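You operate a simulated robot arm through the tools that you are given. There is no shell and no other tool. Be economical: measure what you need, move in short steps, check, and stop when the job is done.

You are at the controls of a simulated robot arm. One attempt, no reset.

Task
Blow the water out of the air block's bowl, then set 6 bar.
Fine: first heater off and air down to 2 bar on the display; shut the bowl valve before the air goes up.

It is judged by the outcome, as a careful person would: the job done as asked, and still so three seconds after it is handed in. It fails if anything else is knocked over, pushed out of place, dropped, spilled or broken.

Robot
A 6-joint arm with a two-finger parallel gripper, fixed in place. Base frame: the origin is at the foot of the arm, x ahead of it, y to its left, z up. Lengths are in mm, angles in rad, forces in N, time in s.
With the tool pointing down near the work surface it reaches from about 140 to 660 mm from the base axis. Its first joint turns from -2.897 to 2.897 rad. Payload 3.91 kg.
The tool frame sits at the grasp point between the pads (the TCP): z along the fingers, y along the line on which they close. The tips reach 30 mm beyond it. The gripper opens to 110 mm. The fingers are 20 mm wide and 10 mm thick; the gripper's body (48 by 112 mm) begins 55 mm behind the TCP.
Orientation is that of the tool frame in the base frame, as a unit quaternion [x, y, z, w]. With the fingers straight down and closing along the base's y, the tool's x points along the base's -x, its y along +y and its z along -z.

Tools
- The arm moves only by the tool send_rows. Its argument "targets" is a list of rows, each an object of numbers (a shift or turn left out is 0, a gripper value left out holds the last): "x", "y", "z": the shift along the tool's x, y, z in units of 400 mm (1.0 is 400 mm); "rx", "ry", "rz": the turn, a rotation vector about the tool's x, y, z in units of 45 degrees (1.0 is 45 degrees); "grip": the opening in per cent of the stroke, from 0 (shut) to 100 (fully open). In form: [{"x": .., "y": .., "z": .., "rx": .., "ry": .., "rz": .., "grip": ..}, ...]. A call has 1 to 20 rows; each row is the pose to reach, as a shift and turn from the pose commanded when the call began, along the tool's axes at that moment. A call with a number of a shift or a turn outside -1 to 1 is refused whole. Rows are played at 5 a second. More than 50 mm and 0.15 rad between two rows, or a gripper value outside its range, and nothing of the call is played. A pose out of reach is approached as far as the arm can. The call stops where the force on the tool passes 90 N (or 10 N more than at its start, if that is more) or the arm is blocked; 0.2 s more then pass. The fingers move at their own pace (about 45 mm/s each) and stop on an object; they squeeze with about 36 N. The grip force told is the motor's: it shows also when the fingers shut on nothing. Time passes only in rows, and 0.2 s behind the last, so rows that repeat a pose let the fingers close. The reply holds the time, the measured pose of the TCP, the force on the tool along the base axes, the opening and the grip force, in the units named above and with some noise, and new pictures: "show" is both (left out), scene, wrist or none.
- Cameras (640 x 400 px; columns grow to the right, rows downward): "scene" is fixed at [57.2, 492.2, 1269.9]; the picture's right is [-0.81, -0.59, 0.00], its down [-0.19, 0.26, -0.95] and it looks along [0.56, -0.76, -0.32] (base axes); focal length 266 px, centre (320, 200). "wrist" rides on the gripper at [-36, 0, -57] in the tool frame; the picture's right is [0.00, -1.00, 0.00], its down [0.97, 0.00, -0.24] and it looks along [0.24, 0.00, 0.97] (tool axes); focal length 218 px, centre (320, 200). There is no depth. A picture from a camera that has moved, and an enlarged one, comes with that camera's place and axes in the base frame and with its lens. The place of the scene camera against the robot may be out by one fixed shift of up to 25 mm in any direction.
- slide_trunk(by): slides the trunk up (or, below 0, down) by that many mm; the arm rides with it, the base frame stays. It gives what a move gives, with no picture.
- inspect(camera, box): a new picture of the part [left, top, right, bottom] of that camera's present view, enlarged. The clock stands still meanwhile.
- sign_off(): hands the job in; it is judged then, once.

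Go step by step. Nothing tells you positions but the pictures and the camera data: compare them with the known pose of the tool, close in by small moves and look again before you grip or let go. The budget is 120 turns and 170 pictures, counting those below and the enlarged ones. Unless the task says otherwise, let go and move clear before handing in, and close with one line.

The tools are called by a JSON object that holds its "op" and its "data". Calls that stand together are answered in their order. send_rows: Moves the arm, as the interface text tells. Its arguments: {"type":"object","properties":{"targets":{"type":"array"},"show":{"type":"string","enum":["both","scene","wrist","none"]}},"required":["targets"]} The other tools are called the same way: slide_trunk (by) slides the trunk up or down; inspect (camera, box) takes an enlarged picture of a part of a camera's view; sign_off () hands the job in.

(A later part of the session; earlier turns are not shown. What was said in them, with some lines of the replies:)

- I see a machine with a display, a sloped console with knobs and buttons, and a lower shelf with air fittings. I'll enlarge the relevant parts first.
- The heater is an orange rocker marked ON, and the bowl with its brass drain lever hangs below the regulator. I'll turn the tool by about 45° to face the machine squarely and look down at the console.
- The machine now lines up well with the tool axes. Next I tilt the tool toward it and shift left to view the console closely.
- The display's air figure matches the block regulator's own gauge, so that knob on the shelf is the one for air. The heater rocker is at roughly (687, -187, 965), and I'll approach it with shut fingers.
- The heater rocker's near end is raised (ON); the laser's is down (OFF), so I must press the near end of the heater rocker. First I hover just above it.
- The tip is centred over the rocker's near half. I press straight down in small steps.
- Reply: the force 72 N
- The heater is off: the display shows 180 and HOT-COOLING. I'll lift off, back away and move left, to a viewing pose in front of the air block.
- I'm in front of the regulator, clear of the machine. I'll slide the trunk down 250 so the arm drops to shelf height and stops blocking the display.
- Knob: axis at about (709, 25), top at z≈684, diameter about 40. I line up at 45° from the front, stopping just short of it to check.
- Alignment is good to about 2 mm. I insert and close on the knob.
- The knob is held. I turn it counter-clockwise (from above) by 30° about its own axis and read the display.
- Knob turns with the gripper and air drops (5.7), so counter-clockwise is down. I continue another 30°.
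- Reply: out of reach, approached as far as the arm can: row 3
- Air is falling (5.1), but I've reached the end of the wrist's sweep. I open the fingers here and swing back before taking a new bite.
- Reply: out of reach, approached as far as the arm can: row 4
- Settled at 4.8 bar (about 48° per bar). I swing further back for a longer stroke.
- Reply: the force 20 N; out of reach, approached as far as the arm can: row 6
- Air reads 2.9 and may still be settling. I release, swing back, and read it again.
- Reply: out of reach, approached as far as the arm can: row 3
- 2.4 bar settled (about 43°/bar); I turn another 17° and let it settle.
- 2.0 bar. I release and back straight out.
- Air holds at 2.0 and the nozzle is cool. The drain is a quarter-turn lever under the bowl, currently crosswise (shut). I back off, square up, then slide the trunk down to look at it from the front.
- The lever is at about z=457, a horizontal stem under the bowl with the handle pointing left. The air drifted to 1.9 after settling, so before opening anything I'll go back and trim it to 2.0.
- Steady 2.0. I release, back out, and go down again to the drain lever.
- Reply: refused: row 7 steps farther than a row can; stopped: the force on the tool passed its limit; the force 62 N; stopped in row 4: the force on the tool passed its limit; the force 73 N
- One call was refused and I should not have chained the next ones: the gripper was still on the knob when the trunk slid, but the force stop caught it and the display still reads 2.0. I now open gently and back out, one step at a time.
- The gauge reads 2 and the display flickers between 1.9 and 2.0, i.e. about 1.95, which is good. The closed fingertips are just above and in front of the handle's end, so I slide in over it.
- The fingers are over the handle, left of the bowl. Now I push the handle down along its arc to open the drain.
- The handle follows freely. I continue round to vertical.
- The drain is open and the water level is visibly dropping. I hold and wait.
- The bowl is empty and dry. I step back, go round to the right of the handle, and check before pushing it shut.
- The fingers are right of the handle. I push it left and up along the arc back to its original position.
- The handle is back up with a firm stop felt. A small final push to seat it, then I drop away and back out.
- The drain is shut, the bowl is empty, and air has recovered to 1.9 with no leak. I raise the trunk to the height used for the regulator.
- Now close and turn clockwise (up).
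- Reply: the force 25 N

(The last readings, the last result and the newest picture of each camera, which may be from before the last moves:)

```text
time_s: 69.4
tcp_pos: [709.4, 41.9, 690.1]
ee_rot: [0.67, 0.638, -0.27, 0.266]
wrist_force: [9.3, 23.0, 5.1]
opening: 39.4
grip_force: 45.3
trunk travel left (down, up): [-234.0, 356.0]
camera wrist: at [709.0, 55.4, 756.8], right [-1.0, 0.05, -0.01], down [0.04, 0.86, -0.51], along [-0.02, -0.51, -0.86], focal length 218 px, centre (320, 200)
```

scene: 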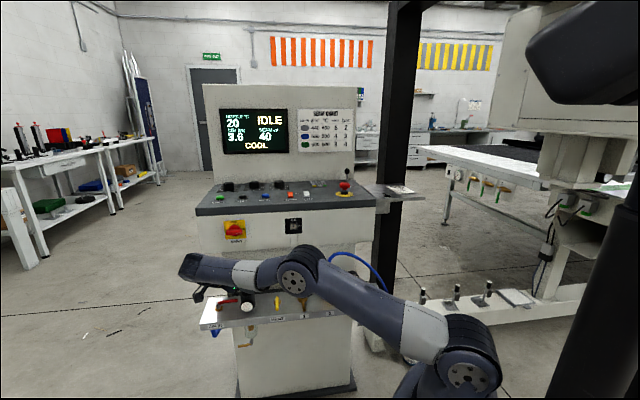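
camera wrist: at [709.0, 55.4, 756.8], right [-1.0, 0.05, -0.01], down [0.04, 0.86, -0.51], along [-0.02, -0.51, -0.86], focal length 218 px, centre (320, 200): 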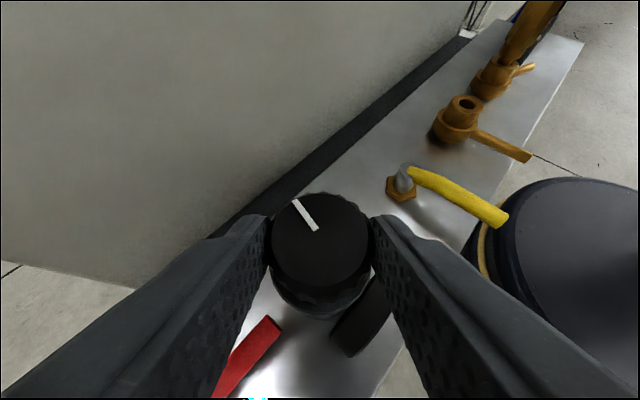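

Reads 3.6 and rising. I release, swing back, and take a second bite.

{"op": "send_rows", "data": {"targets": [{"grip": 55}, {"grip": 55}, {"rx": -0.1257, "rz": -0.1257, "y": -0.0049}, {"rx": -0.251, "rz": -0.251, "y": -0.0096, "x": -0.001, "z": 0.001}, {"rx": -0.377, "rz": -0.377, "y": -0.0142, "x": -0.0021, "z": 0.0021}, {"rx": -0.503, "rz": -0.503, "y": -0.0185, "x": -0.0038, "z": 0.0038}, {"rx": -0.628, "rz": -0.628, "y": -0.0225, "x": -0.0058, "z": 0.0058}, {"rx": -0.754, "rz": -0.754, "y": -0.026, "x": -0.0082, "z": 0.0082}, {"rx": -0.88, "rz": -0.88, "y": -0.029, "x": -0.0109, "z": 0.0109}, {"rx": -0.98, "rz": -0.98, "y": -0.0309, "x": -0.0131, "z": 0.0131}], "show": "wrist"}}

{"op": "inspect", "data": {"camera": "scene", "box": [200, 95, 370, 165]}}

```text
time_s: 71.6
tcp_pos: [696.3, 32.2, 689.6]
ee_rot: [0.242, 0.891, -0.097, 0.372]
wrist_force: [-0.2, -0.1, -0.5]
opening: 60.5
grip_force: 0.0
trunk travel left (down, up): [-234.0, 356.0]
camera wrist: at [681.7, 39.6, 756.3], right [-0.5, -0.86, -0.01], down [-0.74, 0.43, -0.52], along [0.45, -0.25, -0.85], focal length 218 px, centre (320, 200)
```

wrist: 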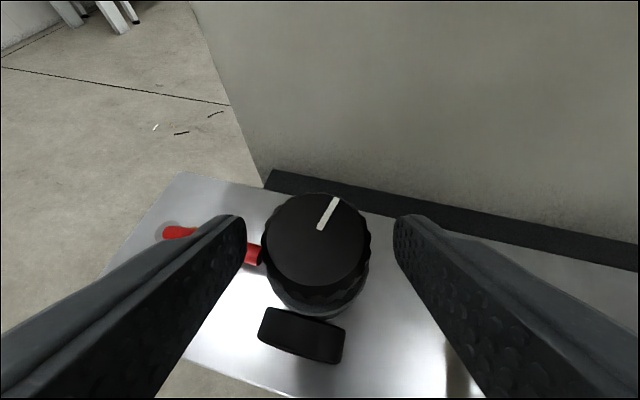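

```text
3.76 times, centred on (285, 130) of scene
camera zoom: at [57.2, 492.2, 1269.9], right [-0.81, -0.59, 0.0], down [-0.19, 0.26, -0.95], along [0.56, -0.76, -0.32], focal length 1003 px, centre (452, 464)
```

zoom: 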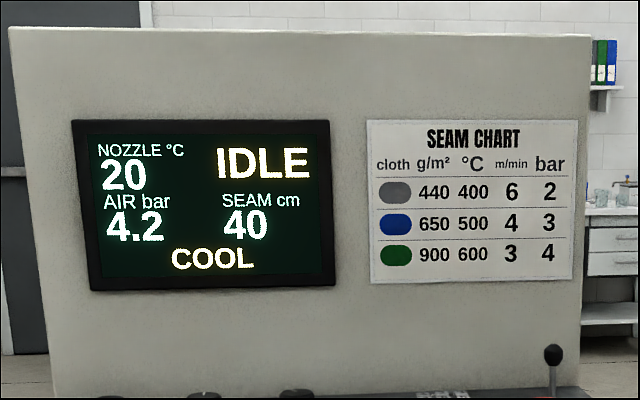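

{"op": "send_rows", "data": {"targets": [{"grip": 0, "y": 0.003}, {"y": 0.003}, {"y": 0.003}, {"rx": 0.1257, "rz": 0.1257, "y": 0.0079}, {"rx": 0.251, "rz": 0.251, "y": 0.0126, "x": -0.001, "z": 0.001}, {"rx": 0.377, "rz": 0.377, "y": 0.0172, "x": -0.0021, "z": 0.0021}, {"rx": 0.503, "rz": 0.503, "y": 0.0215, "x": -0.0038, "z": 0.0038}, {"rx": 0.628, "rz": 0.628, "y": 0.0255, "x": -0.0058, "z": 0.0058}, {"rx": 0.754, "rz": 0.754, "y": 0.029, "x": -0.0082, "z": 0.0082}, {"rx": 0.88, "rz": 0.88, "y": 0.032, "x": -0.0109, "z": 0.0109}], "show": "none"}}

{"op": "send_rows", "data": {"targets": [{}, {}, {}, {}, {}, {}, {}, {}, {}, {}, {}, {}, {}, {}, {}, {}, {}, {}, {}, {}], "show": "wrist"}}

{"op": "inspect", "data": {"camera": "scene", "box": [200, 95, 370, 165]}}

```text
time_s: 73.8
tcp_pos: [708.0, 40.8, 689.8]
ee_rot: [0.634, 0.673, -0.258, 0.279]
wrist_force: [-2.2, 5.1, -0.3]
opening: 39.5
grip_force: 45.1
trunk travel left (down, up): [-234.0, 356.0]
```

```text
time_s: 78.0
tcp_pos: [706.9, 40.6, 691.0]
ee_rot: [0.633, 0.674, -0.257, 0.281]
wrist_force: [-9.0, 8.8, -1.4]
opening: 39.5
grip_force: 44.3
trunk travel left (down, up): [-234.0, 356.0]
camera wrist: at [705.9, 55.1, 756.7], right [-1.0, -0.06, -0.01], down [-0.05, 0.86, -0.51], along [0.04, -0.51, -0.86], focal length 218 px, centre (320, 200)
```

wrist: 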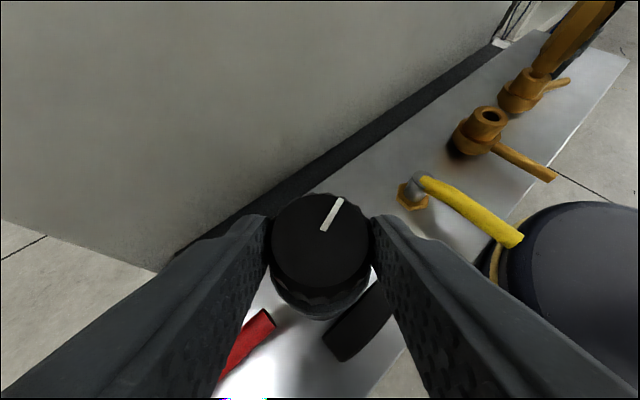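

```text
3.76 times, centred on (285, 130) of scene
camera zoom: at [57.2, 492.2, 1269.9], right [-0.81, -0.59, 0.0], down [-0.19, 0.26, -0.95], along [0.56, -0.76, -0.32], focal length 1003 px, centre (452, 464)
```

zoom: 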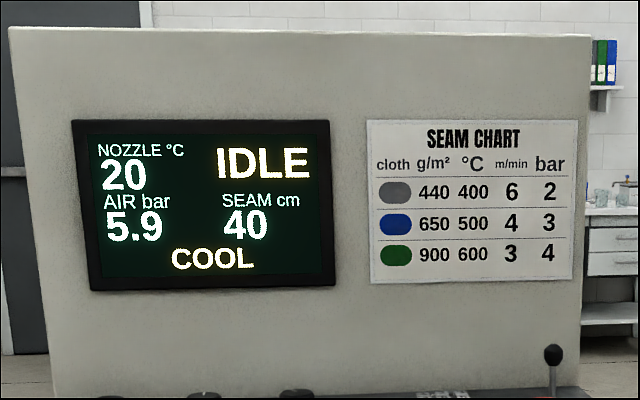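

{"op": "send_rows", "data": {"targets": [{}, {}, {}, {}, {}, {}, {}, {}, {}, {}, {}, {}, {}, {}, {}], "show": "none"}}

{"op": "inspect", "data": {"camera": "scene", "box": [200, 95, 370, 165]}}

```text
time_s: 81.2
tcp_pos: [707.9, 40.2, 689.4]
ee_rot: [0.634, 0.674, -0.257, 0.281]
wrist_force: [-10.2, 10.1, -3.3]
opening: 39.7
grip_force: 45.0
trunk travel left (down, up): [-234.0, 356.0]
```

```text
3.76 times, centred on (285, 130) of scene
camera zoom: at [57.2, 492.2, 1269.9], right [-0.81, -0.59, 0.0], down [-0.19, 0.26, -0.95], along [0.56, -0.76, -0.32], focal length 1003 px, centre (452, 464)
```

zoom: 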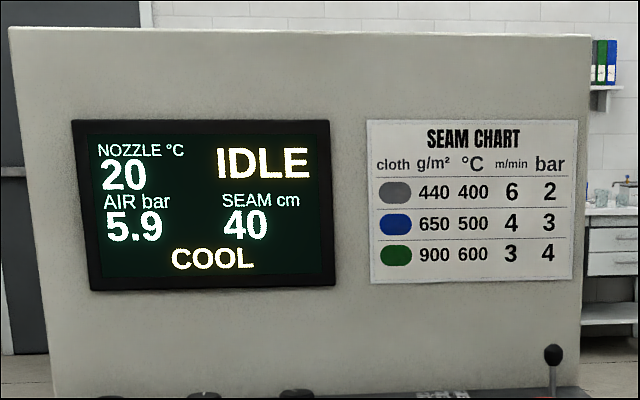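

Settled at 5.9; I add about 4° clockwise and wait again.

{"op": "send_rows", "data": {"targets": [{"rx": 0.063, "rz": 0.063, "y": 0.0025}, {"rx": 0.063, "rz": 0.063, "y": 0.0025}, {"rx": 0.063, "rz": 0.063, "y": 0.0025}, {"rx": 0.063, "rz": 0.063, "y": 0.0025}, {"rx": 0.063, "rz": 0.063, "y": 0.0025}, {"rx": 0.063, "rz": 0.063, "y": 0.0025}, {"rx": 0.063, "rz": 0.063, "y": 0.0025}, {"rx": 0.063, "rz": 0.063, "y": 0.0025}, {"rx": 0.063, "rz": 0.063, "y": 0.0025}, {"rx": 0.063, "rz": 0.063, "y": 0.0025}, {"rx": 0.063, "rz": 0.063, "y": 0.0025}, {"rx": 0.063, "rz": 0.063, "y": 0.0025}, {"rx": 0.063, "rz": 0.063, "y": 0.0025}, {"rx": 0.063, "rz": 0.063, "y": 0.0025}, {"rx": 0.063, "rz": 0.063, "y": 0.0025}, {"rx": 0.063, "rz": 0.063, "y": 0.0025}, {"rx": 0.063, "rz": 0.063, "y": 0.0025}, {"rx": 0.063, "rz": 0.063, "y": 0.0025}, {"rx": 0.063, "rz": 0.063, "y": 0.0025}, {"rx": 0.063, "rz": 0.063, "y": 0.0025}], "show": "none"}}

{"op": "inspect", "data": {"camera": "scene", "box": [200, 95, 370, 165]}}

```text
time_s: 85.4
tcp_pos: [707.9, 40.7, 688.9]
ee_rot: [0.657, 0.652, -0.267, 0.27]
wrist_force: [-7.4, 4.4, -2.4]
opening: 39.4
grip_force: 45.0
trunk travel left (down, up): [-234.0, 356.0]
```

```text
3.76 times, centred on (285, 130) of scene
camera zoom: at [57.2, 492.2, 1269.9], right [-0.81, -0.59, 0.0], down [-0.19, 0.26, -0.95], along [0.56, -0.76, -0.32], focal length 1003 px, centre (452, 464)
```

zoom: 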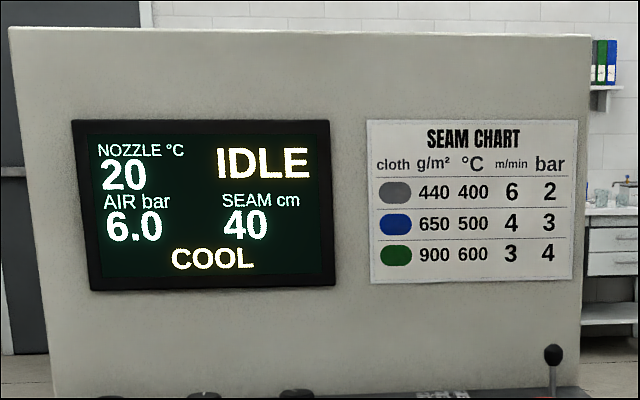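

6.0 bar. I release and back straight out of the way.

{"op": "send_rows", "data": {"targets": [{"grip": 55}, {"grip": 55}, {"z": -0.1}, {"z": -0.2}, {"z": -0.3}, {"z": -0.4}, {"z": -0.5}, {"z": -0.5}, {"z": -0.5}, {"z": -0.5}, {"z": -0.5}, {"z": -0.5}, {"z": -0.5}, {"z": -0.5}, {"z": -0.5}, {"z": -0.5}, {"z": -0.5}], "show": "both"}}

{"op": "inspect", "data": {"camera": "scene", "box": [200, 95, 370, 165]}}

{"op": "inspect", "data": {"camera": "scene", "box": [190, 245, 410, 355]}}

{"op": "inspect", "data": {"camera": "scene", "box": [190, 165, 390, 250]}}

```text
time_s: 89.0
tcp_pos: [679.6, 145.6, 801.1]
ee_rot: [0.657, 0.652, -0.264, 0.272]
wrist_force: [-0.3, -1.1, 0.6]
opening: 60.5
grip_force: 0.0
out of reach, approached as far as the arm can: row 5, 6, 7, 8, 9, 10, 11, 12, 13, 14, 15, 16, 17
trunk travel left (down, up): [-234.0, 356.0]
camera wrist: at [678.5, 158.8, 868.1], right [-1.0, 0.0, -0.01], down [0.01, 0.86, -0.51], along [0.01, -0.51, -0.86], focal length 218 px, centre (320, 200)
```

scene: 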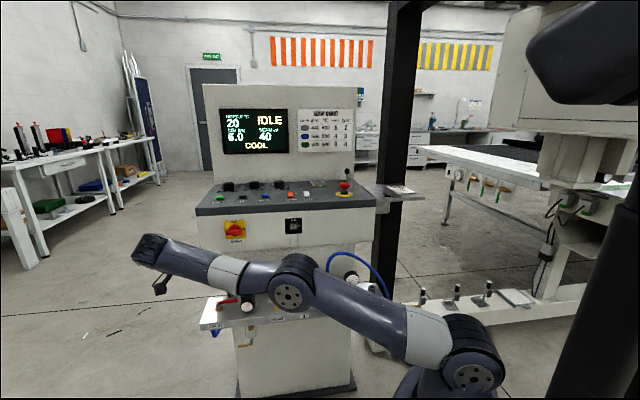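
wrist: 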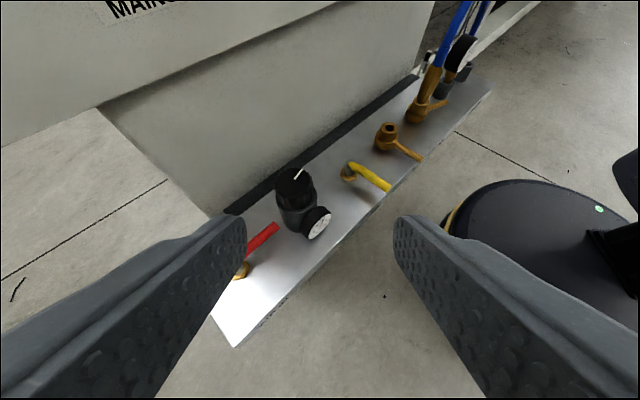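

```text
3.76 times, centred on (285, 130) of scene
camera zoom: at [57.2, 492.2, 1269.9], right [-0.81, -0.59, 0.0], down [-0.19, 0.26, -0.95], along [0.56, -0.76, -0.32], focal length 1003 px, centre (452, 464)
```

zoom: 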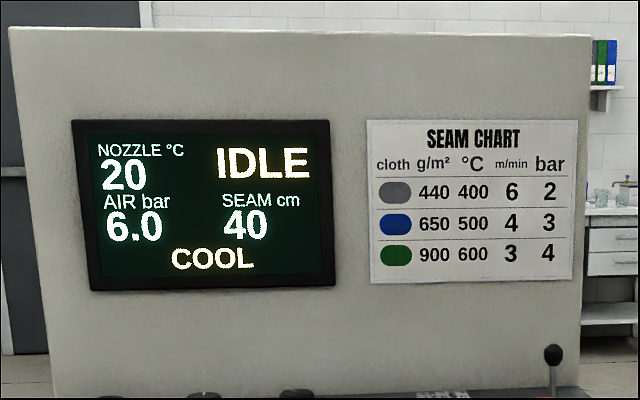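

```text
2.91 times, centred on (300, 300) of scene
camera zoom: at [57.2, 492.2, 1269.9], right [-0.81, -0.59, 0.0], down [-0.19, 0.26, -0.95], along [0.56, -0.76, -0.32], focal length 775 px, centre (378, -91)
```

zoom: 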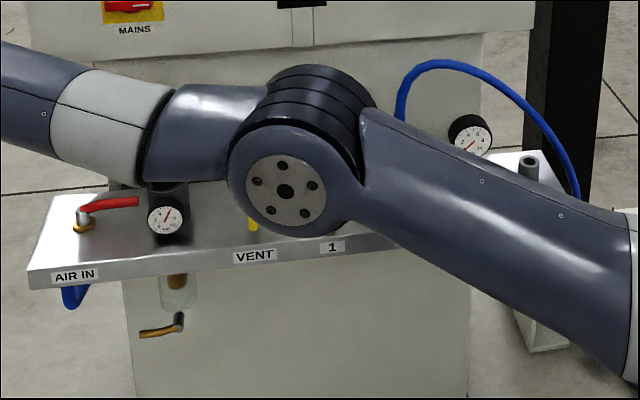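

```text
3.20 times, centred on (290, 208) of scene
camera zoom: at [57.2, 492.2, 1269.9], right [-0.81, -0.59, 0.0], down [-0.19, 0.26, -0.95], along [0.56, -0.76, -0.32], focal length 853 px, centre (416, 176)
```

zoom: 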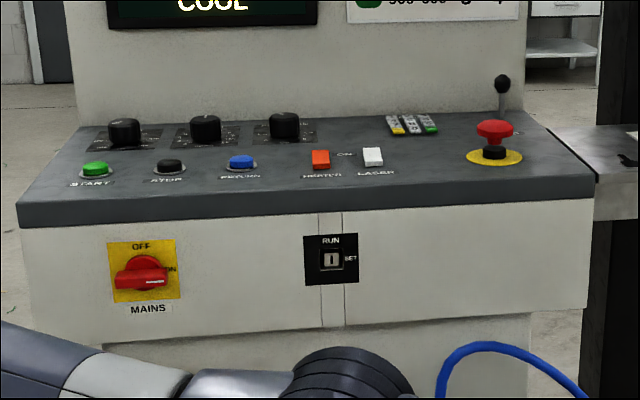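

Display holds 6.0 bar and COOL, the heater is off, the bowl is empty and its valve is shut. The arm is clear, so I hand in.

{"op": "sign_off", "data": {}}

```text
The job is handed in.
```

The bowl is blown dry and its valve is shut. Air is set to 6.0 bar on the display and the heater is off. The display read 1.9 to 2.0 bar before I opened the valve, and about 1.7 while it drained. At one point I slid the trunk while the gripper was still on the regulator knob; the force limit stopped it, and I saw no damage.
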